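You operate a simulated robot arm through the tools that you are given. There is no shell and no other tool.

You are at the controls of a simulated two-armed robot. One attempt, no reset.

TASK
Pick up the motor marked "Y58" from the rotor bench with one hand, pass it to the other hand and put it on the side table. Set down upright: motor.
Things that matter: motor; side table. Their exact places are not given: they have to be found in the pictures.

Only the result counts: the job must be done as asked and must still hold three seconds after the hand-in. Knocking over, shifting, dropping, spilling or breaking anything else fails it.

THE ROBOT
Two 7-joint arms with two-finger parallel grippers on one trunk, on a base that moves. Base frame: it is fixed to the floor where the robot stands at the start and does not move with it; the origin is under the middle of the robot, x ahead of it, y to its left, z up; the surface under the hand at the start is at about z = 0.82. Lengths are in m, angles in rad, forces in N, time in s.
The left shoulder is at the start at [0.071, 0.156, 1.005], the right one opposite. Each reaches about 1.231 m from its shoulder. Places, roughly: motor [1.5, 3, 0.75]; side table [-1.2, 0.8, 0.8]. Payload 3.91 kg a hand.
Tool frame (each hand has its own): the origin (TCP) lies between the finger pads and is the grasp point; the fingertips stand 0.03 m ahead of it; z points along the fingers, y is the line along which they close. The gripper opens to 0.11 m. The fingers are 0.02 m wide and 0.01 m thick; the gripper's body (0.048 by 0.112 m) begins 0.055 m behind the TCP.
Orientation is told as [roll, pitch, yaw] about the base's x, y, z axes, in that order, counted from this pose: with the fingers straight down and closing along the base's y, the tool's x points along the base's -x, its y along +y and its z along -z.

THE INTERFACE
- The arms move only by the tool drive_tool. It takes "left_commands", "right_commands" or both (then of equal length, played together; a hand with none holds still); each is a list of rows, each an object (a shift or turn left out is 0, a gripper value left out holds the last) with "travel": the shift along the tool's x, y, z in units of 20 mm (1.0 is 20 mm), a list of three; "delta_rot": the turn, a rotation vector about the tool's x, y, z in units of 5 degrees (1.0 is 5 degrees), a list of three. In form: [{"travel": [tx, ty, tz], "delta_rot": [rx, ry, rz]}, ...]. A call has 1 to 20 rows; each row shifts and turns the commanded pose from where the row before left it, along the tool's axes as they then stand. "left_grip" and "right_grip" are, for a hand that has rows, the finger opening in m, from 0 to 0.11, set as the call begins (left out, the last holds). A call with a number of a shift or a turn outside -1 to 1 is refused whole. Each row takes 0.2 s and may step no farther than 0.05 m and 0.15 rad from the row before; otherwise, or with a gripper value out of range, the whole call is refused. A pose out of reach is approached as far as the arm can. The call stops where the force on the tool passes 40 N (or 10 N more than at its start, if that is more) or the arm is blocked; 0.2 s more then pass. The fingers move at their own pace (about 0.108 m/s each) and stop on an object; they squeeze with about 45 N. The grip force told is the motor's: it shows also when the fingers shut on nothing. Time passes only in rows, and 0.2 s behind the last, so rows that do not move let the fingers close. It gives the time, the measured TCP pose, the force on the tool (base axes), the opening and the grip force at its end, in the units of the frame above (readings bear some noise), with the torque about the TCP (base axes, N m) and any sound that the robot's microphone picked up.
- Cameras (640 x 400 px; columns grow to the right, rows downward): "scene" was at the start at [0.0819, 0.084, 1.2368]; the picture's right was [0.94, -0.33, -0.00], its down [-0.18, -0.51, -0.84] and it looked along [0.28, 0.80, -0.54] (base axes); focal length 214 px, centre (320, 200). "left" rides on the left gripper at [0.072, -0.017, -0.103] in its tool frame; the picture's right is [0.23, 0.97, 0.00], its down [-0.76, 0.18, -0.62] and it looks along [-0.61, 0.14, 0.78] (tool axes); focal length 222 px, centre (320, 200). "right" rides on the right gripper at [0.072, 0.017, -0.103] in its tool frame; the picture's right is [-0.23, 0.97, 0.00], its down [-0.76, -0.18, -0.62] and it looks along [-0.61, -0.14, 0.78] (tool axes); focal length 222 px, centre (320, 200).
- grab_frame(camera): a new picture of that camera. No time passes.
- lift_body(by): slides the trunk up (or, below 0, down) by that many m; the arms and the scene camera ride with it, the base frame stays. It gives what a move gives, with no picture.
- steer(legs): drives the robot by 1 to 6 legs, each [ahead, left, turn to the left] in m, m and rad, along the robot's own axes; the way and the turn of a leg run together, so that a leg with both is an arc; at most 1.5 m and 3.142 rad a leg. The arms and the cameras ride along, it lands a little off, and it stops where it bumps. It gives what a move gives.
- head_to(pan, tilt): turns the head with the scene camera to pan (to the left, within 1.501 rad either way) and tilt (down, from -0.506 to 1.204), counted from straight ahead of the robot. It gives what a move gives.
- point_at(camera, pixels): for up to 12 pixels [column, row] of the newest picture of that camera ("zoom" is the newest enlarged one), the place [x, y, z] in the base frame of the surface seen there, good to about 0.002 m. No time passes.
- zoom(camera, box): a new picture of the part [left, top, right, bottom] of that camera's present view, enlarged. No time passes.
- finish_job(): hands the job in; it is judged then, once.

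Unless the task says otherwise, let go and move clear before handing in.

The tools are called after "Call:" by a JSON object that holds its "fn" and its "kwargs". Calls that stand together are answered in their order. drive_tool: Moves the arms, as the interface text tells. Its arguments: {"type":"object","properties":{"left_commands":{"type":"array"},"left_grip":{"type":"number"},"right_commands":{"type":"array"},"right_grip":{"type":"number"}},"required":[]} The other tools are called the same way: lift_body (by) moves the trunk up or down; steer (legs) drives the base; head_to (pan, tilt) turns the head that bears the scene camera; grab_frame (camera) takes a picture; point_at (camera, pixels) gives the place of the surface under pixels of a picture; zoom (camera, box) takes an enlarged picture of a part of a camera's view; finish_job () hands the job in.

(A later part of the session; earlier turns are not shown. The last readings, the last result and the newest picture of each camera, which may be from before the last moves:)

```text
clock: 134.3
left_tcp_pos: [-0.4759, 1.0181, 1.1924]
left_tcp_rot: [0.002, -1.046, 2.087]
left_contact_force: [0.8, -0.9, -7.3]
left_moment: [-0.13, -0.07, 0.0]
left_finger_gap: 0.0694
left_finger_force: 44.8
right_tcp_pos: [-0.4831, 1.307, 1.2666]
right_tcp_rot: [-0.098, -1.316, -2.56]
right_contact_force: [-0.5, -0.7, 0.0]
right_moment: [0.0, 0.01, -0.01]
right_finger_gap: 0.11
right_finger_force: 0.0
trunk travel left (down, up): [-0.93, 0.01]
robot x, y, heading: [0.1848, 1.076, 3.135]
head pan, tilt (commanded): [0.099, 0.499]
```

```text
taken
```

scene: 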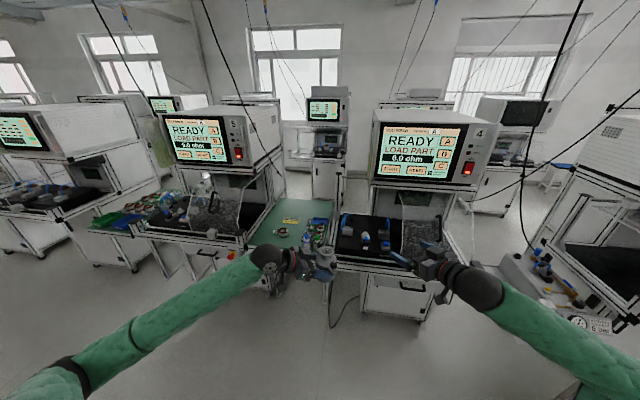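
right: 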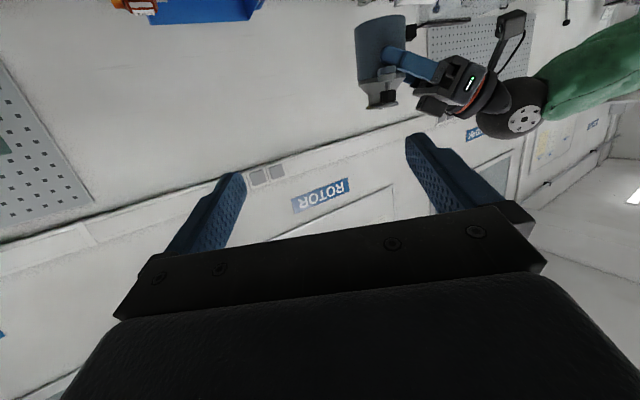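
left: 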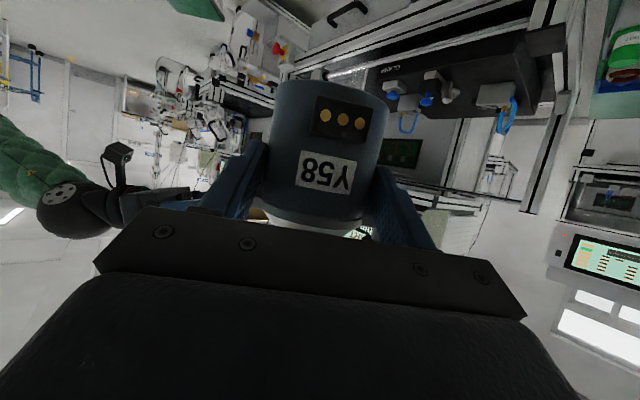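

Facing the table now. I'll zoom in on the table area and check the floor cable at (345,310) and the hanging cable near (270,150) before approaching.

Call:
{"fn": "zoom", "kwargs": {"camera": "scene", "box": [220, 130, 400, 250]}}

Call:
{"fn": "point_at", "kwargs": {"camera": "scene", "pixels": [[345, 308], [332, 325], [355, 296], [270, 150], [250, 100], [235, 60], [330, 290], [300, 270], [240, 258], [293, 210], [330, 235]]}}

```text
3.33 times, centred on (310, 190) of scene
```

zoom: 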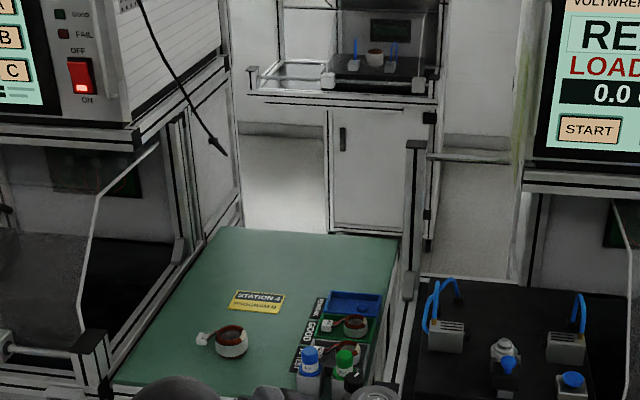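

```text
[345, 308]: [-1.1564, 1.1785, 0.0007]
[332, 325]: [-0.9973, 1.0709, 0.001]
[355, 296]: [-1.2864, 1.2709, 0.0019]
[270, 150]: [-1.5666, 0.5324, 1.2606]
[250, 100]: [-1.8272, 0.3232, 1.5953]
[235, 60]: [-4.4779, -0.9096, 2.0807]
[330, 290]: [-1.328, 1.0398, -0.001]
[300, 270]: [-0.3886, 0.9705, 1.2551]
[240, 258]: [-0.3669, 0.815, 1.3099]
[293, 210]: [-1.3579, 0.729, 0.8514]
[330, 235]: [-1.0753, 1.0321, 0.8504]
```

The floor cable stays beyond x=-1.0, away from the base. I'll measure the items on the table, the table's corners, and the hanging plug at zoom (215,143).

Call:
{"fn": "point_at", "kwargs": {"camera": "zoom", "pixels": [[215, 143], [180, 85], [232, 292], [282, 300], [228, 310], [225, 325], [200, 338], [245, 350], [325, 300], [380, 295], [310, 350], [345, 355]]}}

Call:
{"fn": "point_at", "kwargs": {"camera": "zoom", "pixels": [[235, 235], [390, 240], [215, 255], [150, 330], [125, 375], [395, 260], [170, 300], [240, 270], [310, 255], [412, 200], [180, 200], [90, 280]]}}

```text
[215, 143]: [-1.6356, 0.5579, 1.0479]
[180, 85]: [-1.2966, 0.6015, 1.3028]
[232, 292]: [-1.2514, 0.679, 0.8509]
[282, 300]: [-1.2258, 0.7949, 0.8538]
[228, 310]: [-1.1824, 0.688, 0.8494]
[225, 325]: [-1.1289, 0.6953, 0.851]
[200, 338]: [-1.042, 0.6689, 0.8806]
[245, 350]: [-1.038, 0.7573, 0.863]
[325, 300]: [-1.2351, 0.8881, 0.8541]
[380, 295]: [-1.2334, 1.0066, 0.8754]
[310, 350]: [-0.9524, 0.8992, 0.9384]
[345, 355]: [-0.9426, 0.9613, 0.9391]
```

```text
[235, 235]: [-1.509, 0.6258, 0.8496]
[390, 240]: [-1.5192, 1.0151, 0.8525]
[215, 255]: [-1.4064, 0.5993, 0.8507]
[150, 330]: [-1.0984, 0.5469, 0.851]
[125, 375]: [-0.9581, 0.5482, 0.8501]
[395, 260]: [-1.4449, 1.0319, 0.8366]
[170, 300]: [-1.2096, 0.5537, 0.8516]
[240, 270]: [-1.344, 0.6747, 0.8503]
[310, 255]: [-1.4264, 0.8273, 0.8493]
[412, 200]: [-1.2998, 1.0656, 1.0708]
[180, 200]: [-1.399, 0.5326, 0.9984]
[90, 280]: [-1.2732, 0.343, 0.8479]
```

A hanging cable passes near (-1.30, 0.60, 1.30) and its plug ends just above the table, so I need its exact place before choosing a spot.

Call:
{"fn": "zoom", "kwargs": {"camera": "scene", "box": [255, 140, 305, 180]}}

```text
10.00 times, centred on (280, 160) of scene
```

zoom: 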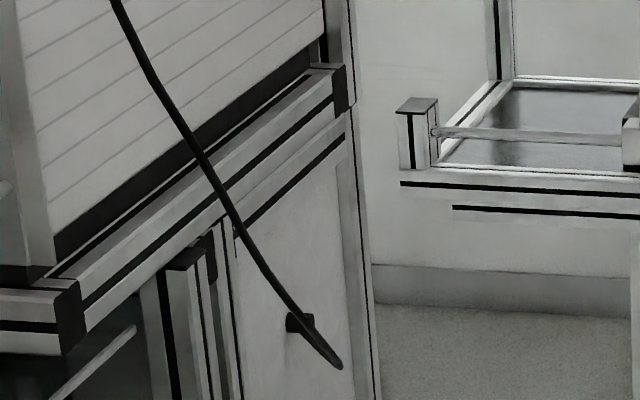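

Call:
{"fn": "point_at", "kwargs": {"camera": "zoom", "pixels": [[325, 350], [310, 325], [280, 290], [240, 228], [205, 165], [170, 105], [140, 50], [300, 322], [340, 366]]}}

```text
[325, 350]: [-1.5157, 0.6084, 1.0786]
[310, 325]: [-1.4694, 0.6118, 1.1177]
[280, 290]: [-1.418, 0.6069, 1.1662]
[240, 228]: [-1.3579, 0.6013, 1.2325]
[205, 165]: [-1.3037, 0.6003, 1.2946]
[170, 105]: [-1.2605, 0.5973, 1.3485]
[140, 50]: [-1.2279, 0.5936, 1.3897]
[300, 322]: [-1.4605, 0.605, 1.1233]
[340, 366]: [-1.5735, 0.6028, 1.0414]
```

The hanging cable runs along y≈0.60, from z≈1.39 at x=-1.23 down to 1.04 at x=-1.57. I'll stay at y≥0.68 and use a spot around (-1.37, 0.80). I'll measure machine 4's monitor and post so the right arm keeps clear.

Call:
{"fn": "point_at", "kwargs": {"camera": "scene", "pixels": [[378, 130], [378, 175], [470, 130], [425, 182], [345, 175], [346, 205], [400, 225], [340, 240], [420, 235], [180, 120], [238, 165], [250, 225]]}}

Call:
{"fn": "zoom", "kwargs": {"camera": "scene", "box": [320, 90, 500, 260]}}

```text
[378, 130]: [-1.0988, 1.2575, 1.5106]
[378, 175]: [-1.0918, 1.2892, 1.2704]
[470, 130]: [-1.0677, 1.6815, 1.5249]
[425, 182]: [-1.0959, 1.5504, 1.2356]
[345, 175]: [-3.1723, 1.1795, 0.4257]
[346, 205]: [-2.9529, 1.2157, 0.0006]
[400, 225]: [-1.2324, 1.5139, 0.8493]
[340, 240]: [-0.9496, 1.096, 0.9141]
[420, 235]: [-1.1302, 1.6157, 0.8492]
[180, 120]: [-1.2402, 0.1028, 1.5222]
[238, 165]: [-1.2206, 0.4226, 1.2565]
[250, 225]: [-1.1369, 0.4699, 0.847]
```

```text
2.35 times, centred on (410, 175) of scene
```

zoom: 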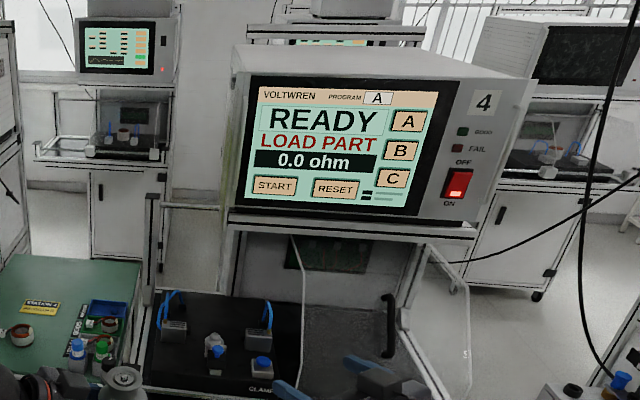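

Machine 4's monitor starts at y≥1.24 and machine 5's at y≤0.45, so there is a clear corridor for the arms between them. In the open space here I'll turn the left hand to relative yaw -30° and bring the right hand back to fingers-down.

Call:
{"fn": "drive_tool", "kwargs": {"left_commands": [{"delta_rot": [-0.8654, 0, -0.501]}, {"delta_rot": [-0.8654, 0, -0.501]}, {"delta_rot": [-0.8654, 0, -0.501]}, {"delta_rot": [-0.8654, 0, -0.501]}, {"delta_rot": [-0.8654, 0, -0.501]}, {"delta_rot": [-0.8654, 0, -0.501]}, {"travel": [0, 0, 0]}, {"travel": [0, 0, 0]}, {"travel": [0, 0, 0]}, {"travel": [0, 0, 0]}, {"travel": [0, 0, 0]}, {"travel": [0, 0, 0]}, {"travel": [0, 0, 0]}, {"travel": [0, 0, 0]}, {"travel": [0, 0, 0]}, {"travel": [0, 0, 0]}, {"travel": [0, 0, 0]}, {"travel": [0, 0, 0]}, {"travel": [0, 0, 0]}, {"travel": [0, 0, 0]}], "right_commands": [{"delta_rot": [0, 1, 0]}, {"delta_rot": [0, 1, 0]}, {"delta_rot": [0, 1, 0]}, {"delta_rot": [0, 1, 0]}, {"delta_rot": [0, 1, 0]}, {"delta_rot": [0, 1, 0]}, {"delta_rot": [0, 1, 0]}, {"delta_rot": [0, 1, 0]}, {"delta_rot": [0, 1, 0]}, {"delta_rot": [0, 1, 0]}, {"delta_rot": [0, 1, 0]}, {"delta_rot": [0, 1, 0]}, {"delta_rot": [0, 1, 0]}, {"delta_rot": [0, 1, 0]}, {"delta_rot": [0, 1, 0]}, {"delta_rot": [0, 0, 1]}, {"delta_rot": [0, 0, 1]}, {"delta_rot": [0, 0, 1]}, {"delta_rot": [0, 0, 1]}, {"delta_rot": [0, 0, 0.7]}]}}

Call:
{"fn": "grab_frame", "kwargs": {"camera": "scene"}}

Call:
{"fn": "grab_frame", "kwargs": {"camera": "left"}}

```text
clock: 138.5
left_tcp_pos: [-0.476, 1.0185, 1.1929]
left_tcp_rot: [0.002, -1.048, 2.61]
left_contact_force: [0.3, 0.7, -7.5]
left_moment: [-0.08, -0.15, -0.02]
left_finger_gap: 0.0693
left_finger_force: 45.3
right_tcp_pos: [-0.4829, 1.3063, 1.2668]
right_tcp_rot: [-0.019, -0.017, -3.064]
right_contact_force: [0.3, 0.8, -0.5]
right_moment: [0.02, 0.0, -0.05]
right_finger_gap: 0.1097
right_finger_force: 0.1
trunk travel left (down, up): [-0.93, 0.01]
robot x, y, heading: [0.183, 1.0741, 3.131]
head pan, tilt (commanded): [0.099, 0.499]
```

```text
taken
```

scene: 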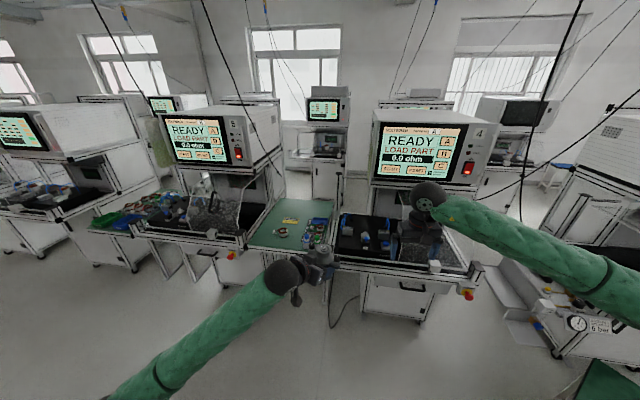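

```text
taken
```

left: 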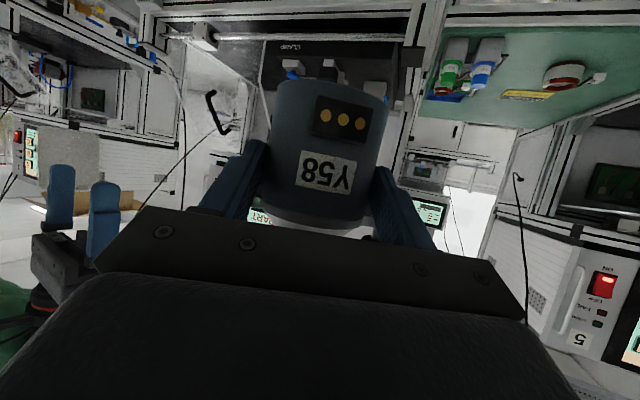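

The right hand is now fingers-down (yaw ≈5° off straight ahead) and the motor is steady. I'll tuck the right hand back and up, then drive toward the table, stopping with margin before the machine fronts.

Call:
{"fn": "drive_tool", "kwargs": {"right_commands": [{"travel": [0.83, -0.1, -0.65]}, {"travel": [0.83, -0.1, -0.65]}, {"travel": [0.83, -0.1, -0.65]}, {"travel": [0.83, -0.1, -0.65]}, {"travel": [0.83, -0.1, -0.65]}, {"travel": [0.83, -0.1, -0.65]}, {"travel": [0.83, -0.1, -0.65]}, {"travel": [0.83, -0.1, -0.65]}]}}

Call:
{"fn": "steer", "kwargs": {"legs": [[0.25, 0.214, 0.0], [0.22, 0, 0.01]]}}

Call:
{"fn": "head_to", "kwargs": {"pan": 0.05, "tilt": 0.75}}

Call:
{"fn": "grab_frame", "kwargs": {"camera": "scene"}}

```text
clock: 140.3
left_tcp_pos: [-0.475, 1.0192, 1.1933]
left_tcp_rot: [0.003, -1.047, 2.611]
left_contact_force: [0.5, -0.4, -6.8]
left_moment: [-0.08, -0.13, -0.01]
left_finger_gap: 0.0693
left_finger_force: 44.3
right_tcp_pos: [-0.3506, 1.3323, 1.3685]
right_tcp_rot: [-0.021, -0.018, -3.062]
right_contact_force: [-1.0, 0.7, -0.7]
right_moment: [-0.01, 0.02, -0.02]
right_finger_gap: 0.11
right_finger_force: 0.1
trunk travel left (down, up): [-0.93, 0.01]
robot x, y, heading: [0.184, 1.0747, 3.138]
head pan, tilt (commanded): [0.099, 0.499]
```

```text
clock: 143.8
left_tcp_pos: [-0.9444, 0.8017, 1.1932]
left_tcp_rot: [0.002, -1.047, 2.622]
left_contact_force: [0.2, -0.6, -7.4]
left_moment: [-0.07, -0.13, 0.0]
left_finger_gap: 0.0692
left_finger_force: 45.4
right_tcp_pos: [-0.824, 1.1159, 1.3687]
right_tcp_rot: [-0.021, -0.017, -3.054]
right_contact_force: [0.0, -0.4, -0.1]
right_moment: [0.0, 0.01, 0.01]
right_finger_gap: 0.11
right_finger_force: 0.0
trunk travel left (down, up): [-0.93, 0.01]
robot x, y, heading: [-0.2827, 0.865, -3.139]
head pan, tilt (commanded): [0.099, 0.499]
```

```text
clock: 144.6
left_tcp_pos: [-0.9462, 0.8009, 1.193]
left_tcp_rot: [0.002, -1.047, 2.622]
left_contact_force: [0.2, -0.5, -7.5]
left_moment: [-0.09, -0.18, 0.03]
left_finger_gap: 0.0692
left_finger_force: 44.8
right_tcp_pos: [-0.8244, 1.1161, 1.3681]
right_tcp_rot: [-0.018, -0.016, -3.054]
right_contact_force: [0.0, 0.2, 0.3]
right_moment: [-0.04, 0.0, -0.01]
right_finger_gap: 0.1101
right_finger_force: 0.1
trunk travel left (down, up): [-0.93, 0.01]
robot x, y, heading: [-0.2848, 0.8618, -3.141]
head pan, tilt (commanded): [0.051, 0.75]
```

```text
taken
```

scene: 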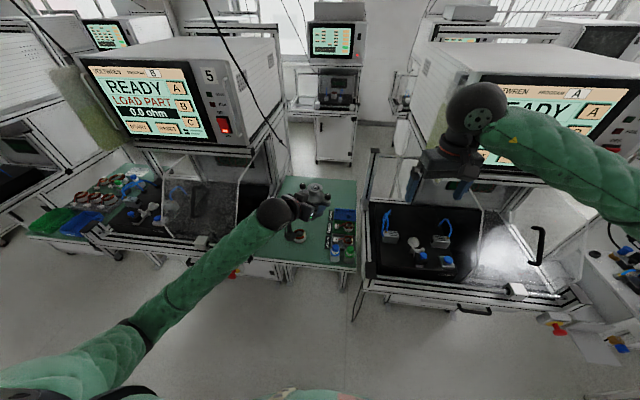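

Good position: robot at (-0.285, 0.862) facing the table, and the motor held over its front edge. I'll check how close the machine fronts and right forearm are before the last 0.1 m forward.

Call:
{"fn": "point_at", "kwargs": {"camera": "scene", "pixels": [[440, 300], [400, 300], [360, 282], [520, 305], [320, 268], [270, 268], [560, 130], [610, 190], [500, 90], [350, 300], [235, 265], [285, 275]]}}

Call:
{"fn": "zoom", "kwargs": {"camera": "scene", "box": [220, 120, 400, 300]}}

```text
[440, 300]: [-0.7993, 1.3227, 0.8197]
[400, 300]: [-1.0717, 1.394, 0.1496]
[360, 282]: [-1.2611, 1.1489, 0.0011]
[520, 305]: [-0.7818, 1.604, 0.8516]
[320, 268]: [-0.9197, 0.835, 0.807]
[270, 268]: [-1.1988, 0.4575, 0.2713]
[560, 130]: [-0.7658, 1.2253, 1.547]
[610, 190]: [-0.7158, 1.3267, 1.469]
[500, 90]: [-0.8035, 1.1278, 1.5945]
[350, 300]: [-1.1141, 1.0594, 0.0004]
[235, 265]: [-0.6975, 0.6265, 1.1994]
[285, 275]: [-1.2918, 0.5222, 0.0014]
```

```text
2.22 times, centred on (310, 210) of scene
```

zoom: 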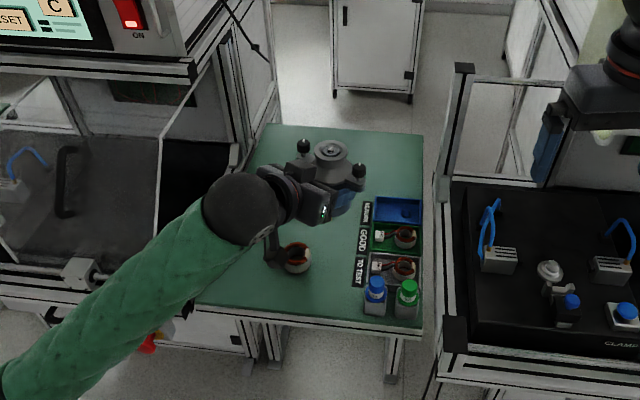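

The table's front edge is at x=-0.92 and the machine tops start at -0.80 with recessed cabinets, so 0.1 m more is safe. I'll advance, then move the left hand with the motor over the free spot at (-1.33, 0.79), staying well above the table.

Call:
{"fn": "steer", "kwargs": {"legs": [[0.1, 0, 0]]}}

Call:
{"fn": "drive_tool", "kwargs": {"left_commands": [{"travel": [0.023, 0.27, 0.47]}, {"travel": [0.046, 0.535, 0.941]}, {"travel": [0.046, 0.535, 0.941]}, {"travel": [0.046, 0.535, 0.941]}, {"travel": [0.046, 0.535, 0.941]}, {"travel": [0.046, 0.535, 0.941]}, {"travel": [0.046, 0.535, 0.941]}, {"travel": [0.046, 0.535, 0.941]}, {"travel": [0.046, 0.535, 0.941]}, {"travel": [0.046, 0.535, 0.941]}, {"travel": [0.046, 0.535, 0.941]}, {"travel": [0.046, 0.535, 0.941]}, {"travel": [0.046, 0.535, 0.941]}, {"travel": [0.046, 0.535, 0.941]}, {"travel": [0.023, 0.27, 0.47]}]}}

Call:
{"fn": "grab_frame", "kwargs": {"camera": "scene"}}

Call:
{"fn": "grab_frame", "kwargs": {"camera": "left"}}

```text
clock: 145.7
left_tcp_pos: [-1.0442, 0.8017, 1.193]
left_tcp_rot: [0.002, -1.048, 2.621]
left_contact_force: [-0.1, 0.3, -7.2]
left_moment: [-0.09, -0.15, -0.02]
left_finger_gap: 0.0694
left_finger_force: 45.1
right_tcp_pos: [-0.9226, 1.1158, 1.3676]
right_tcp_rot: [-0.02, -0.016, -3.053]
right_contact_force: [0.0, -0.7, -0.4]
right_moment: [-0.01, 0.0, 0.0]
right_finger_gap: 0.1101
right_finger_force: 0.0
trunk travel left (down, up): [-0.93, 0.01]
robot x, y, heading: [-0.3844, 0.8673, -3.139]
head pan, tilt (commanded): [0.051, 0.75]
```

```text
clock: 148.9
left_tcp_pos: [-1.3118, 0.78, 1.0494]
left_tcp_rot: [0.003, -1.047, 2.623]
left_contact_force: [-0.4, 0.7, -7.7]
left_moment: [-0.05, -0.11, 0.0]
left_finger_gap: 0.0694
left_finger_force: 45.3
right_tcp_pos: [-0.9226, 1.1152, 1.369]
right_tcp_rot: [-0.02, -0.016, -3.052]
right_contact_force: [0.0, 0.2, 0.2]
right_moment: [0.0, 0.02, 0.01]
right_finger_gap: 0.11
right_finger_force: 0.0
trunk travel left (down, up): [-0.93, 0.01]
robot x, y, heading: [-0.383, 0.8638, -3.141]
head pan, tilt (commanded): [0.051, 0.75]
```

```text
taken
```

scene: 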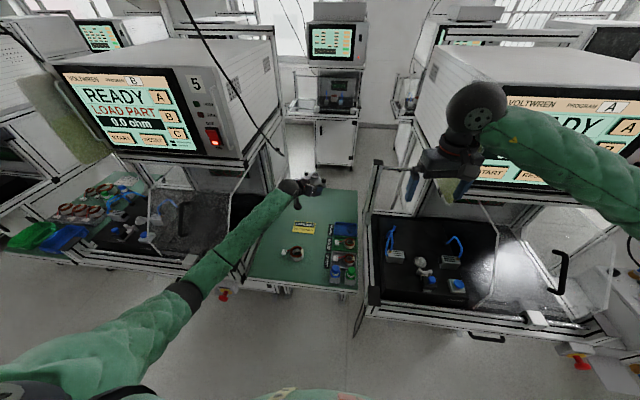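

```text
taken
```

left: 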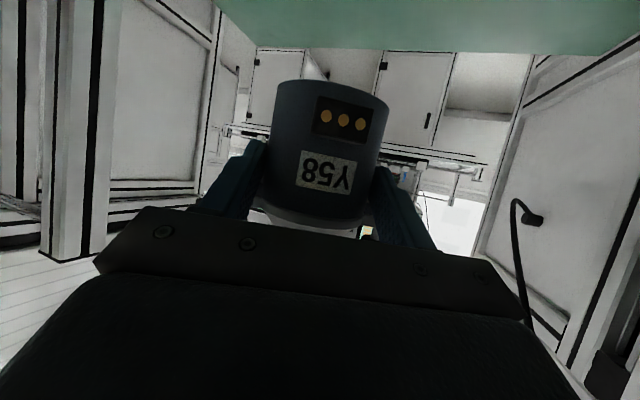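

The motor is over the free spot and the arms are clear. I'll lower it 0.11 m, then measure its underside height above the table.

Call:
{"fn": "drive_tool", "kwargs": {"left_commands": [{"travel": [0.43, 0, 0.25]}, {"travel": [0.72, 0, 0.416]}, {"travel": [0.72, 0, 0.416]}, {"travel": [0.72, 0, 0.416]}, {"travel": [0.72, 0, 0.416]}, {"travel": [0.72, 0, 0.416]}, {"travel": [0.72, 0, 0.416]}, {"travel": [0.43, 0, 0.25]}]}}

Call:
{"fn": "zoom", "kwargs": {"camera": "scene", "box": [250, 150, 370, 250]}}

Call:
{"fn": "grab_frame", "kwargs": {"camera": "left"}}

```text
clock: 150.7
left_tcp_pos: [-1.3119, 0.781, 0.9299]
left_tcp_rot: [0.0, -1.047, 2.622]
left_contact_force: [0.9, 0.7, -8.0]
left_moment: [-0.05, -0.15, 0.0]
left_finger_gap: 0.0691
left_finger_force: 44.8
right_tcp_pos: [-0.9239, 1.1152, 1.3682]
right_tcp_rot: [-0.019, -0.017, -3.053]
right_contact_force: [0.3, -0.4, -0.2]
right_moment: [0.01, -0.01, 0.0]
right_finger_gap: 0.1102
right_finger_force: 0.1
trunk travel left (down, up): [-0.93, 0.01]
robot x, y, heading: [-0.3873, 0.8649, -3.14]
head pan, tilt (commanded): [0.051, 0.75]
```

```text
4.00 times, centred on (310, 200) of scene
```

zoom: 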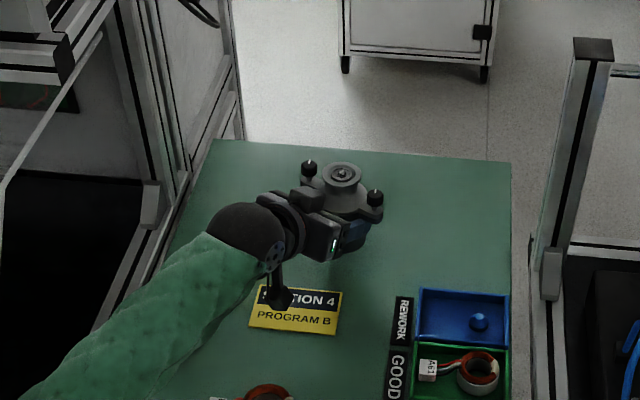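

```text
taken
```

left: 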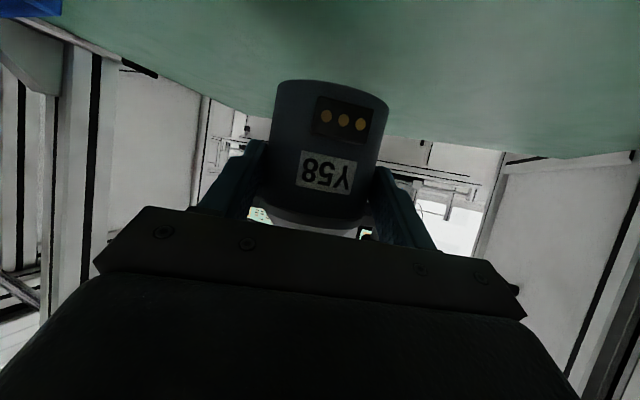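

The motor hangs about 2–3 cm above the table in clear space. I'll zoom in on the motor to measure flange and knobs for the right hand's approach.

Call:
{"fn": "zoom", "kwargs": {"camera": "scene", "box": [292, 182, 340, 212]}}

```text
13.33 times, centred on (316, 197) of scene
```

zoom: 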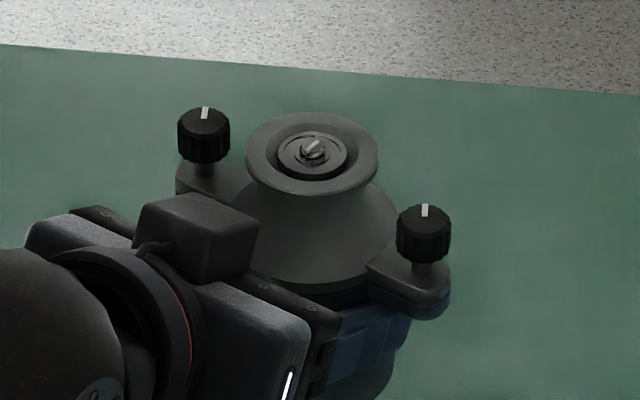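

The box on top of the left hand sits close to the flange, so I'll measure it along with the flange rim and knobs.

Call:
{"fn": "point_at", "kwargs": {"camera": "zoom", "pixels": [[312, 118], [250, 155], [375, 155], [312, 192], [285, 185], [340, 187], [204, 118], [424, 215], [195, 205], [250, 228], [215, 275], [145, 205]]}}

Call:
{"fn": "point_at", "kwargs": {"camera": "zoom", "pixels": [[260, 130], [365, 130], [265, 182], [360, 180], [300, 215], [300, 240], [300, 265], [200, 140], [425, 240], [320, 310], [250, 270], [290, 300]]}}

```text
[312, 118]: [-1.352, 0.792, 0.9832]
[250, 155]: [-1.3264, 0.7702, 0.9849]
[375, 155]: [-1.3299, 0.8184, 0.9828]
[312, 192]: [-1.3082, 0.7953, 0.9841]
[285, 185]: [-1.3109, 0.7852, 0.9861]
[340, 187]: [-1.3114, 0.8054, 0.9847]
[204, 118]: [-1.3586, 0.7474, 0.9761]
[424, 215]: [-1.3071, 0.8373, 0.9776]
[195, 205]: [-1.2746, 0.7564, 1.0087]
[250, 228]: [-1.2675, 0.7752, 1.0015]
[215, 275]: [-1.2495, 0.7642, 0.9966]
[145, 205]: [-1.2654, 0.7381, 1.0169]
```

```text
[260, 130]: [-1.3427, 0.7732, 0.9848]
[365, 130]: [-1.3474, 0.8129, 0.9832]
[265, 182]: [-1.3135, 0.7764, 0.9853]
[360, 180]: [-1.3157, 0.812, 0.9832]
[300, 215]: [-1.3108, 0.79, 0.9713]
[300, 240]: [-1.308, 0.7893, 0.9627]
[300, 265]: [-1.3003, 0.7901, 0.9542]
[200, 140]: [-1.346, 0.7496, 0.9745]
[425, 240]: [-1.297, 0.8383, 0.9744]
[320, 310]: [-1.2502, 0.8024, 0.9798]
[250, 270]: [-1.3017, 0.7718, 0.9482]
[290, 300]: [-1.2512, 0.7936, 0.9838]
```

The flange centre is at (-1.330, 0.794) with its top at z=0.984, and the motor base is 2.4 cm above the table. The box on the left hand tops out at about 1.017, below where the right palm will be. I'll bring the right hand over the motor at height 1.37 in two stages.

Call:
{"fn": "drive_tool", "kwargs": {"right_commands": [{"travel": [-0.9, 0.59, 0]}, {"travel": [-0.9, 0.59, 0]}, {"travel": [-0.9, 0.59, 0]}, {"travel": [-0.9, 0.59, 0]}, {"travel": [-0.9, 0.59, 0]}, {"travel": [-0.9, 0.59, 0]}, {"travel": [-0.9, 0.59, 0]}, {"travel": [-0.9, 0.59, 0]}, {"travel": [-0.9, 0.59, 0]}, {"travel": [-0.9, 0.59, 0]}, {"travel": [-0.9, 0.59, 0]}, {"travel": [-0.9, 0.59, 0]}], "right_grip": 0.08}}

Call:
{"fn": "grab_frame", "kwargs": {"camera": "scene"}}

Call:
{"fn": "grab_frame", "kwargs": {"camera": "right"}}

```text
clock: 153.3
left_tcp_pos: [-1.3115, 0.7801, 0.9293]
left_tcp_rot: [0.0, -1.047, 2.623]
left_contact_force: [0.5, -0.3, -6.8]
left_moment: [-0.11, -0.14, -0.01]
left_finger_gap: 0.0692
left_finger_force: 45.8
right_tcp_pos: [-1.1253, 0.9533, 1.3685]
right_tcp_rot: [-0.02, -0.015, -3.051]
right_contact_force: [-0.1, -0.4, 0.1]
right_moment: [0.02, -0.04, 0.03]
right_finger_gap: 0.0799
right_finger_force: 0.0
trunk travel left (down, up): [-0.93, 0.01]
robot x, y, heading: [-0.3871, 0.8661, -3.137]
head pan, tilt (commanded): [0.051, 0.75]
```

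```text
taken
```

scene: 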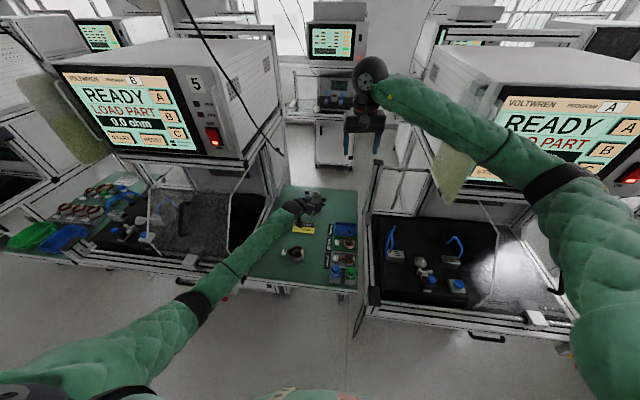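

```text
taken
```

right: 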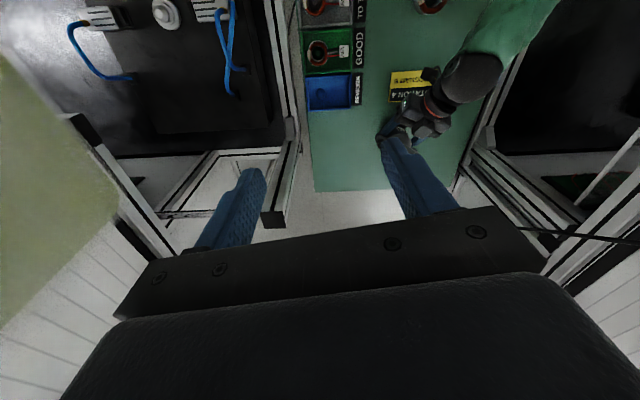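

The right forearm passes near machine 4's monitor (around (500,140)). I'll measure its clearance before continuing.

Call:
{"fn": "point_at", "kwargs": {"camera": "scene", "pixels": [[555, 180], [510, 145], [460, 115], [410, 95], [600, 220], [610, 300], [465, 85], [500, 110], [545, 145], [620, 150], [450, 150], [440, 170]]}}

Call:
{"fn": "zoom", "kwargs": {"camera": "scene", "box": [340, 50, 640, 250]}}

```text
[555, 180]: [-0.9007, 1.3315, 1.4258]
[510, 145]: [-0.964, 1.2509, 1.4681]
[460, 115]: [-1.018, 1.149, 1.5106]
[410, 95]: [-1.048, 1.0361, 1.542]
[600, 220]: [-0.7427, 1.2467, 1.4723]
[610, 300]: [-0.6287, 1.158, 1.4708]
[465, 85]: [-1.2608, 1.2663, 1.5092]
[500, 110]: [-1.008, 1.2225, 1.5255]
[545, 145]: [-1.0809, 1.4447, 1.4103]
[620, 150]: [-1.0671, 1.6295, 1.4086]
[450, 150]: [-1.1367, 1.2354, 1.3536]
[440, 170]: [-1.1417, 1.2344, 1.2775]
```

```text
2.00 times, centred on (490, 150) of scene
```

zoom: 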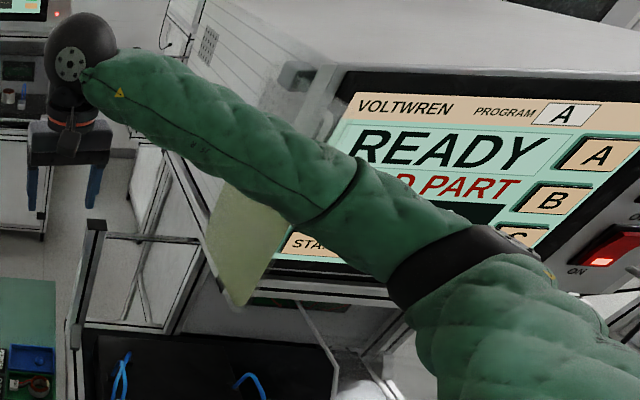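

The elbow is at about (-0.92, 1.34, 1.40), roughly 8 cm in front of the monitor, and it will move inward (smaller y) as the arm extends. I'll continue the second half of the translation.

Call:
{"fn": "drive_tool", "kwargs": {"right_commands": [{"travel": [-0.9, 0.59, 0]}, {"travel": [-0.9, 0.59, 0]}, {"travel": [-0.9, 0.59, 0]}, {"travel": [-0.9, 0.59, 0]}, {"travel": [-0.9, 0.59, 0]}, {"travel": [-0.9, 0.59, 0]}]}}

Call:
{"fn": "grab_frame", "kwargs": {"camera": "scene"}}

Call:
{"fn": "point_at", "kwargs": {"camera": "scene", "pixels": [[540, 165], [500, 130], [450, 100], [585, 200]]}}

```text
clock: 154.7
left_tcp_pos: [-1.3107, 0.7802, 0.9299]
left_tcp_rot: [-0.001, -1.046, 2.623]
left_contact_force: [0.3, -1.0, -8.2]
left_moment: [-0.07, -0.14, 0.0]
left_finger_gap: 0.0689
left_finger_force: 45.6
right_tcp_pos: [-1.2263, 0.8747, 1.3688]
right_tcp_rot: [-0.021, -0.018, -3.054]
right_contact_force: [-0.3, -0.1, 0.7]
right_moment: [-0.01, 0.03, -0.06]
right_finger_gap: 0.0801
right_finger_force: 0.0
trunk travel left (down, up): [-0.93, 0.01]
robot x, y, heading: [-0.3822, 0.8646, -3.138]
head pan, tilt (commanded): [0.051, 0.75]
```

```text
taken
```

scene: 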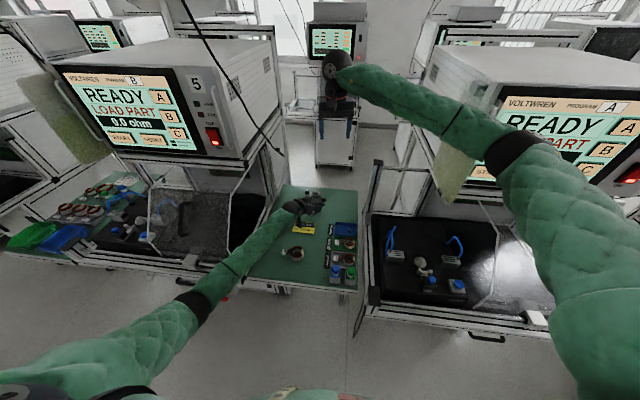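

```text
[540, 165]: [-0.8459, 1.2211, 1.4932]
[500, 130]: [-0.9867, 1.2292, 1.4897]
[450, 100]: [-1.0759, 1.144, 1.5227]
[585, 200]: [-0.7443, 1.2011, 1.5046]
```

The elbow is moving inward as expected. I'll finish the move to directly above the motor.

Call:
{"fn": "drive_tool", "kwargs": {"right_commands": [{"travel": [-0.92, 0.593, 0]}, {"travel": [-0.92, 0.593, 0]}, {"travel": [-0.92, 0.593, 0]}, {"travel": [-0.92, 0.593, 0]}, {"travel": [-0.92, 0.593, 0]}, {"travel": [-0.92, 0.593, 0]}]}}

Call:
{"fn": "grab_frame", "kwargs": {"camera": "right"}}

Call:
{"fn": "grab_frame", "kwargs": {"camera": "scene"}}

```text
clock: 156.1
left_tcp_pos: [-1.3116, 0.7804, 0.9295]
left_tcp_rot: [-0.001, -1.046, 2.623]
left_contact_force: [0.2, 0.3, -7.2]
left_moment: [-0.08, -0.14, 0.01]
left_finger_gap: 0.0689
left_finger_force: 45.0
right_tcp_pos: [-1.3311, 0.7926, 1.3695]
right_tcp_rot: [-0.019, -0.019, -3.052]
right_contact_force: [-0.5, -0.1, 0.3]
right_moment: [0.0, -0.01, -0.01]
right_finger_gap: 0.0798
right_finger_force: 0.1
trunk travel left (down, up): [-0.93, 0.01]
robot x, y, heading: [-0.3835, 0.8648, -3.141]
head pan, tilt (commanded): [0.051, 0.75]
```

```text
taken
```

right: 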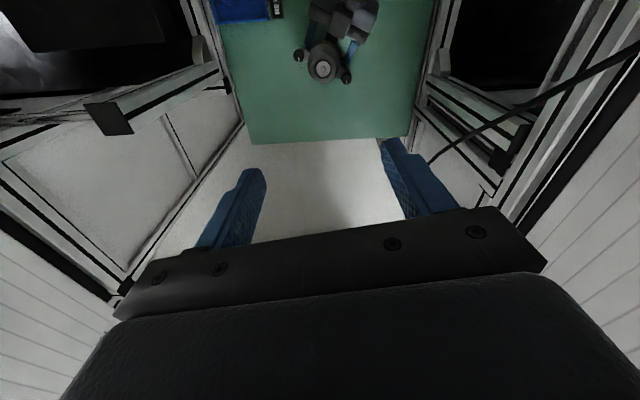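

```text
taken
```

scene: 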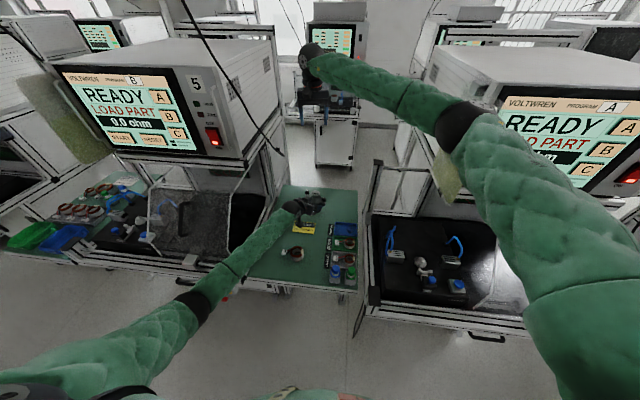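

The right camera sees the flange at (322,68), straight below the hand. I'll descend to about 10 cm above the flange.

Call:
{"fn": "drive_tool", "kwargs": {"right_commands": [{"travel": [0, 0, 0.9]}, {"travel": [0, 0, 0.9]}, {"travel": [0, 0, 0.9]}, {"travel": [0, 0, 0.9]}, {"travel": [0, 0, 0.9]}, {"travel": [0, 0, 0.9]}, {"travel": [0, 0, 0.9]}, {"travel": [0, 0, 0.9]}, {"travel": [0, 0, 0.9]}, {"travel": [0, 0, 0.9]}, {"travel": [0, 0, 0.9]}, {"travel": [0, 0, 0.9]}, {"travel": [0, 0, 0.9]}, {"travel": [0, 0, 0.9]}]}}

Call:
{"fn": "grab_frame", "kwargs": {"camera": "right"}}

Call:
{"fn": "grab_frame", "kwargs": {"camera": "scene"}}

```text
clock: 159.1
left_tcp_pos: [-1.3114, 0.78, 0.9288]
left_tcp_rot: [0.002, -1.048, 2.623]
left_contact_force: [0.3, -1.2, -7.0]
left_moment: [-0.09, -0.13, -0.03]
left_finger_gap: 0.069
left_finger_force: 44.8
right_tcp_pos: [-1.3361, 0.7982, 1.117]
right_tcp_rot: [-0.018, -0.017, -3.054]
right_contact_force: [0.3, 0.5, 1.1]
right_moment: [0.02, 0.0, 0.03]
right_finger_gap: 0.0799
right_finger_force: 0.1
trunk travel left (down, up): [-0.93, 0.01]
robot x, y, heading: [-0.3837, 0.8633, -3.14]
head pan, tilt (commanded): [0.051, 0.75]
```

```text
taken
```

right: 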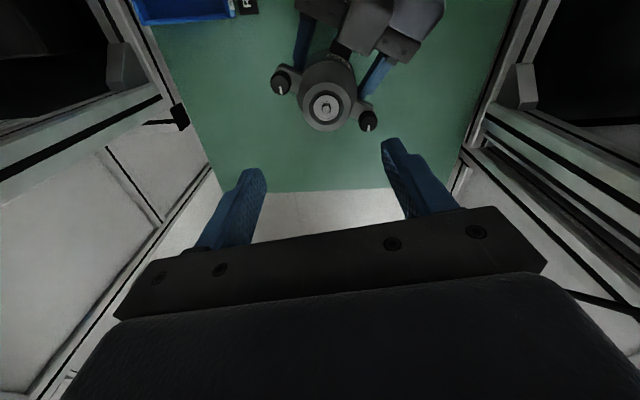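

```text
taken
```

scene: 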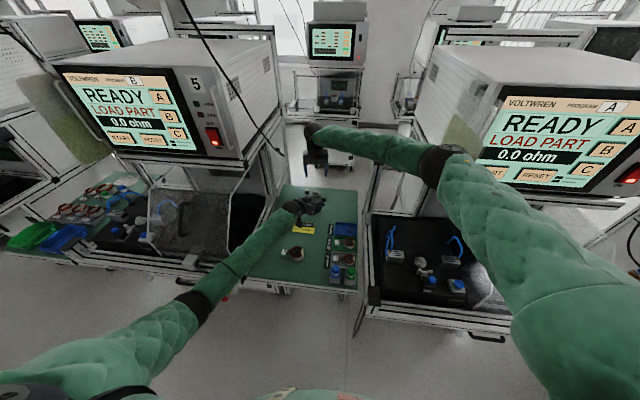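

The flange is centred between the right fingers in its camera at (326,105). I'll measure it from this view to refine the alignment.

Call:
{"fn": "zoom", "kwargs": {"camera": "right", "box": [256, 40, 396, 140]}}

Call:
{"fn": "point_at", "kwargs": {"camera": "right", "pixels": [[303, 105], [349, 105], [326, 83], [326, 129], [326, 107], [280, 85], [368, 122], [309, 90], [343, 122], [340, 90], [310, 121]]}}

```text
4.00 times, centred on (326, 90) of right
```

zoom: 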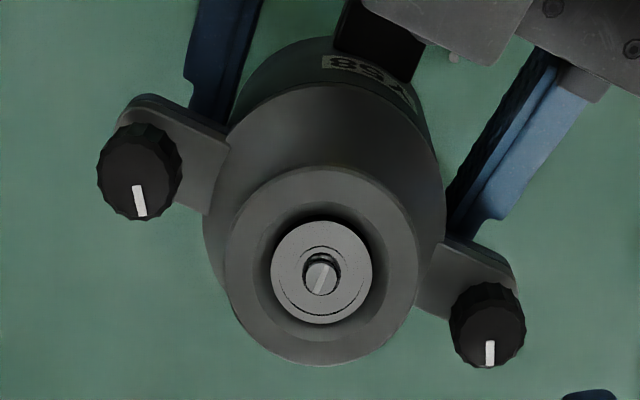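

```text
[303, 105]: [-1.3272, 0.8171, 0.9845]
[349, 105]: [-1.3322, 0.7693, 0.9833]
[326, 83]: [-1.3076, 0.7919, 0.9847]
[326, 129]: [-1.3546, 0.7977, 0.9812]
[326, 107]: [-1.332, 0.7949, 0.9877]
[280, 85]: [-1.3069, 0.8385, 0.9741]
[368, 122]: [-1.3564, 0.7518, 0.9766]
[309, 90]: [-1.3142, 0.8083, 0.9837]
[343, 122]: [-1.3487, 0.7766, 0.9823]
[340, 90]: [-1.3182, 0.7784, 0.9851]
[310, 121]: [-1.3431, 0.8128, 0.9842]
```

Both cameras agree: flange centre (-1.3304, 0.794), top at z=0.984. I'll correct about 8 mm laterally and descend to 4 cm above it, then check the finger positions.

Call:
{"fn": "drive_tool", "kwargs": {"right_commands": [{"travel": [0.093, 0.095, 0.75]}, {"travel": [0.093, 0.095, 0.75]}, {"travel": [0.093, 0.095, 0.75]}, {"travel": [0.093, 0.095, 0.75]}]}}

Call:
{"fn": "grab_frame", "kwargs": {"camera": "right"}}

Call:
{"fn": "zoom", "kwargs": {"camera": "scene", "box": [276, 130, 356, 230]}}

```text
clock: 160.1
left_tcp_pos: [-1.3116, 0.7808, 0.9298]
left_tcp_rot: [0.001, -1.048, 2.624]
left_contact_force: [0.1, -0.9, -6.9]
left_moment: [-0.07, -0.11, -0.03]
left_finger_gap: 0.0692
left_finger_force: 45.1
right_tcp_pos: [-1.3287, 0.7931, 1.0571]
right_tcp_rot: [-0.019, -0.015, -3.052]
right_contact_force: [1.2, -0.2, -0.4]
right_moment: [-0.01, -0.02, 0.01]
right_finger_gap: 0.0802
right_finger_force: 0.1
trunk travel left (down, up): [-0.93, 0.01]
robot x, y, heading: [-0.3889, 0.8631, -3.139]
head pan, tilt (commanded): [0.051, 0.75]
```

```text
taken
```

right: 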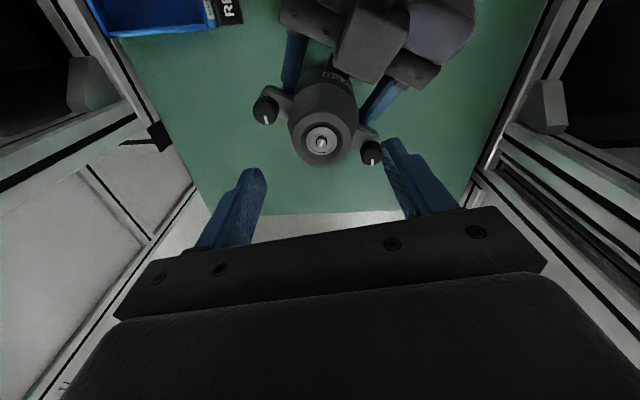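

```text
4.00 times, centred on (316, 180) of scene
```

zoom: 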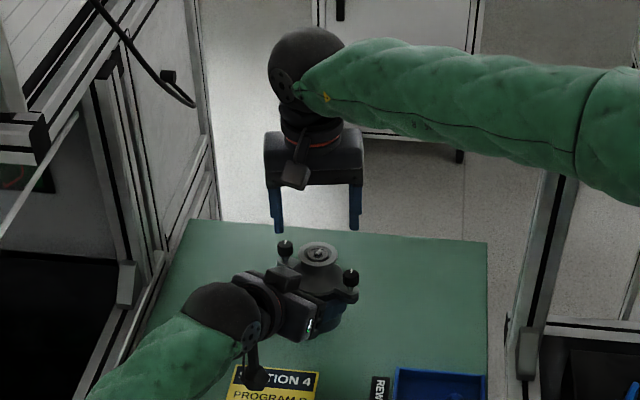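

The right hand is centred over the flange, with clear space to the left hand's box. I'll descend the last 6.2 cm so the pads straddle the flange.

Call:
{"fn": "drive_tool", "kwargs": {"right_commands": [{"travel": [0, 0, 0.775]}, {"travel": [0, 0, 0.775]}, {"travel": [0, 0, 0.775]}, {"travel": [0, 0, 0.775]}]}}

Call:
{"fn": "grab_frame", "kwargs": {"camera": "right"}}

Call:
{"fn": "zoom", "kwargs": {"camera": "scene", "box": [286, 150, 346, 220]}}

```text
clock: 161.1
left_tcp_pos: [-1.3109, 0.7797, 0.9296]
left_tcp_rot: [0.002, -1.049, 2.623]
left_contact_force: [-0.1, 0.0, -7.4]
left_moment: [-0.1, -0.14, 0.0]
left_finger_gap: 0.0691
left_finger_force: 44.5
right_tcp_pos: [-1.3307, 0.7933, 0.9953]
right_tcp_rot: [-0.017, -0.017, -3.053]
right_contact_force: [-0.4, 0.1, 0.6]
right_moment: [0.0, 0.0, -0.01]
right_finger_gap: 0.08
right_finger_force: 0.1
trunk travel left (down, up): [-0.93, 0.01]
robot x, y, heading: [-0.385, 0.8646, -3.133]
head pan, tilt (commanded): [0.051, 0.75]
```

```text
taken
```

right: 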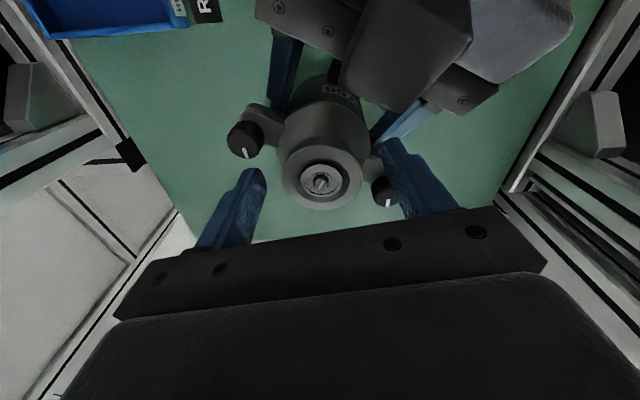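

```text
5.71 times, centred on (316, 185) of scene
```

zoom: 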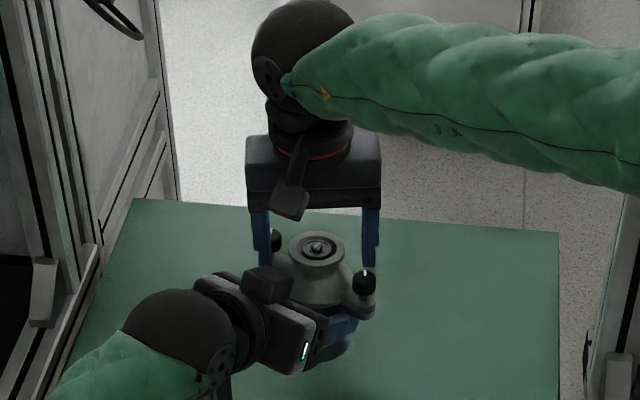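

The flange lies between the pads. I'll verify with measured points on both fingertips and the flange that they are in line before closing.

Call:
{"fn": "point_at", "kwargs": {"camera": "right", "pixels": [[252, 175], [262, 180], [238, 205], [390, 150], [398, 165], [415, 180], [284, 183], [361, 183], [322, 150], [322, 209], [248, 140], [388, 190]]}}

Call:
{"fn": "zoom", "kwargs": {"camera": "right", "box": [200, 110, 440, 260]}}

```text
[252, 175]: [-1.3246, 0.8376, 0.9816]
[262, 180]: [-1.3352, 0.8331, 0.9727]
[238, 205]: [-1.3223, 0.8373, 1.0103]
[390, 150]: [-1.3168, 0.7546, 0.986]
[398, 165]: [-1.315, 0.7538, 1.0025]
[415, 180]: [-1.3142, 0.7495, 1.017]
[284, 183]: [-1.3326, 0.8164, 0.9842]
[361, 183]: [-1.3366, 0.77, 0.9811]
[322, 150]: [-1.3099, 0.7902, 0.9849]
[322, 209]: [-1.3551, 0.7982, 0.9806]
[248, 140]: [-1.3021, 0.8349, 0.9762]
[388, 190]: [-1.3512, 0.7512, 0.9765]
```

```text
2.67 times, centred on (320, 185) of right
```

zoom: 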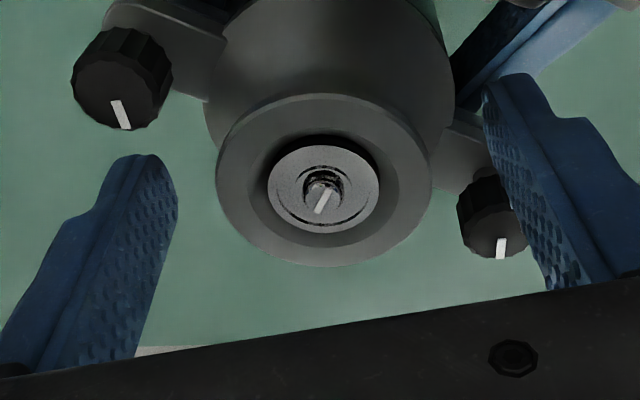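

The pads are aligned with the flange (centre offset only 2 mm) and the knobs are clear. I'll close the right gripper on the flange while the left still holds.

Call:
{"fn": "drive_tool", "kwargs": {"right_commands": [{"travel": [0, 0, 0]}, {"travel": [0, 0, 0]}, {"travel": [0, 0, 0]}, {"travel": [0, 0, 0]}, {"travel": [0, 0, 0]}], "right_grip": 0.0}}

Call:
{"fn": "zoom", "kwargs": {"camera": "right", "box": [200, 110, 440, 260]}}

Call:
{"fn": "zoom", "kwargs": {"camera": "scene", "box": [286, 150, 346, 220]}}

```text
clock: 162.3
left_tcp_pos: [-1.3113, 0.7815, 0.9291]
left_tcp_rot: [0.002, -1.048, 2.624]
left_contact_force: [5.9, 0.1, -5.9]
left_moment: [0.06, 0.12, 0.29]
left_finger_gap: 0.0693
left_finger_force: 45.0
right_tcp_pos: [-1.3299, 0.7939, 0.9948]
right_tcp_rot: [-0.019, -0.017, -3.053]
right_contact_force: [-5.4, 0.2, -0.1]
right_moment: [-0.07, 0.16, -0.36]
right_finger_gap: 0.0497
right_finger_force: 44.7
trunk travel left (down, up): [-0.93, 0.01]
robot x, y, heading: [-0.3882, 0.864, -3.141]
head pan, tilt (commanded): [0.051, 0.75]
```

```text
2.67 times, centred on (320, 185) of right
```

zoom: 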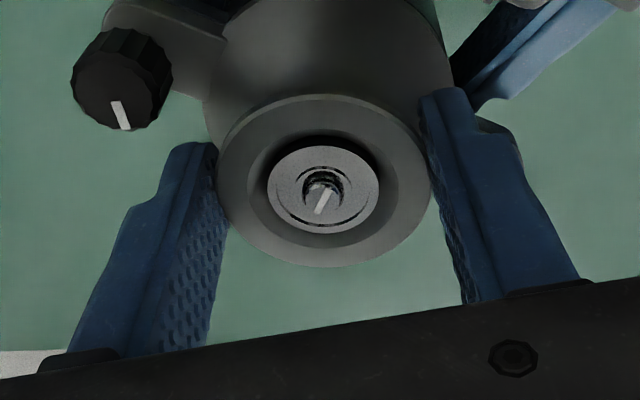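

```text
5.71 times, centred on (316, 185) of scene
```

zoom: 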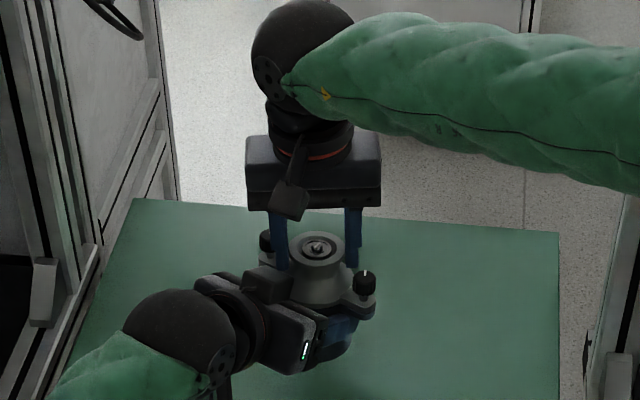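

The right hand now holds the flange at 0.0497 m opening and 44.7 N. As a safe test I'll open the left hand only slightly, to 0.076, so that it stays as a fork under the lugs, and see whether the right hand takes the load.

Call:
{"fn": "drive_tool", "kwargs": {"left_commands": [{"travel": [0, 0, 0]}, {"travel": [0, 0, 0]}, {"travel": [0, 0, 0]}], "left_grip": 0.076}}

Call:
{"fn": "zoom", "kwargs": {"camera": "right", "box": [200, 110, 440, 260]}}

Call:
{"fn": "grab_frame", "kwargs": {"camera": "left"}}

```text
clock: 163.1
left_tcp_pos: [-1.3117, 0.7801, 0.9298]
left_tcp_rot: [0.001, -1.046, 2.623]
left_contact_force: [3.8, -4.1, -5.9]
left_moment: [-0.29, 0.07, -0.18]
left_finger_gap: 0.0747
left_finger_force: 0.0
right_tcp_pos: [-1.3302, 0.7936, 0.9945]
right_tcp_rot: [-0.02, -0.017, -3.052]
right_contact_force: [-2.8, 4.3, 1.1]
right_moment: [0.49, -0.02, 0.22]
right_finger_gap: 0.0498
right_finger_force: 44.8
trunk travel left (down, up): [-0.93, 0.01]
robot x, y, heading: [-0.3895, 0.867, -3.139]
head pan, tilt (commanded): [0.051, 0.75]
```

```text
2.67 times, centred on (320, 185) of right
```

zoom: 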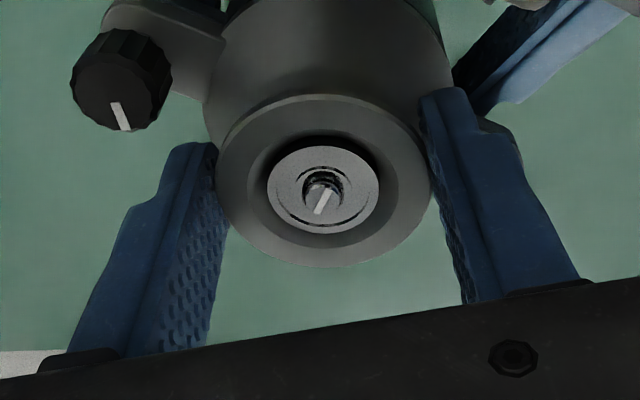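

```text
taken
```

left: 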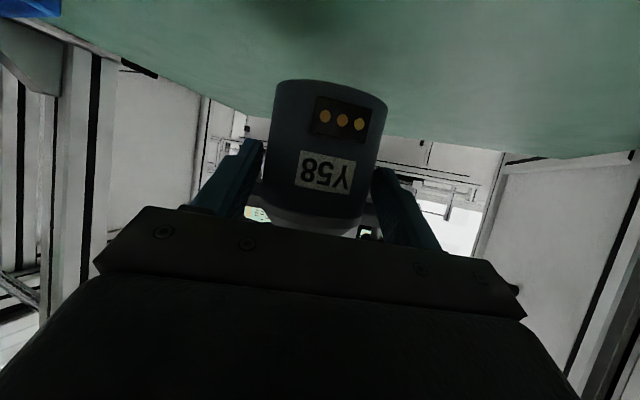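

The left still carries about 6 N as a fork. I'll open it a bit more (0.084, still under the lugs) and lower it in small steps so the weight moves to the right hand.

Call:
{"fn": "drive_tool", "kwargs": {"left_commands": [{"travel": [0, 0, 0]}, {"travel": [0, 0, 0]}, {"travel": [0.0433, 0, 0.025]}, {"travel": [0.0433, 0, 0.025]}], "left_grip": 0.084}}

Call:
{"fn": "zoom", "kwargs": {"camera": "right", "box": [200, 110, 440, 260]}}

Call:
{"fn": "grab_frame", "kwargs": {"camera": "left"}}

```text
clock: 164.1
left_tcp_pos: [-1.3124, 0.7806, 0.9304]
left_tcp_rot: [0.001, -1.049, 2.621]
left_contact_force: [-1.2, -0.7, -0.7]
left_moment: [0.04, 0.05, 0.0]
left_finger_gap: 0.0837
left_finger_force: 0.1
right_tcp_pos: [-1.3281, 0.7931, 0.9944]
right_tcp_rot: [-0.019, -0.016, -3.052]
right_contact_force: [0.0, -0.1, -0.1]
right_moment: [0.04, -0.01, -0.01]
right_finger_gap: 0.0496
right_finger_force: 44.8
trunk travel left (down, up): [-0.93, 0.01]
robot x, y, heading: [-0.385, 0.8665, -3.139]
head pan, tilt (commanded): [0.051, 0.75]
```

```text
2.67 times, centred on (320, 185) of right
```

zoom: 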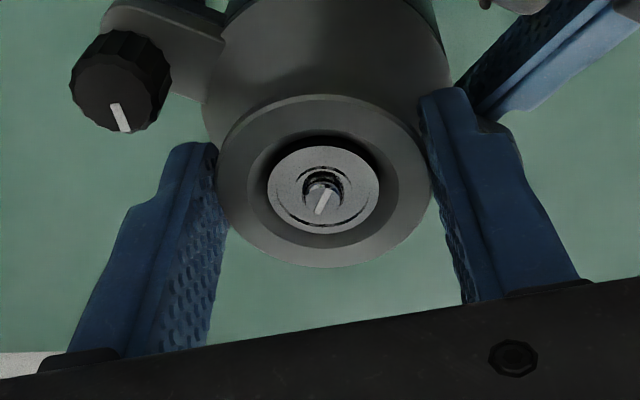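

```text
taken
```

left: 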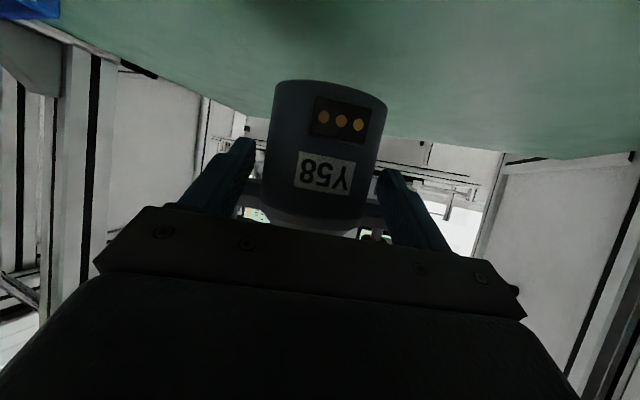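

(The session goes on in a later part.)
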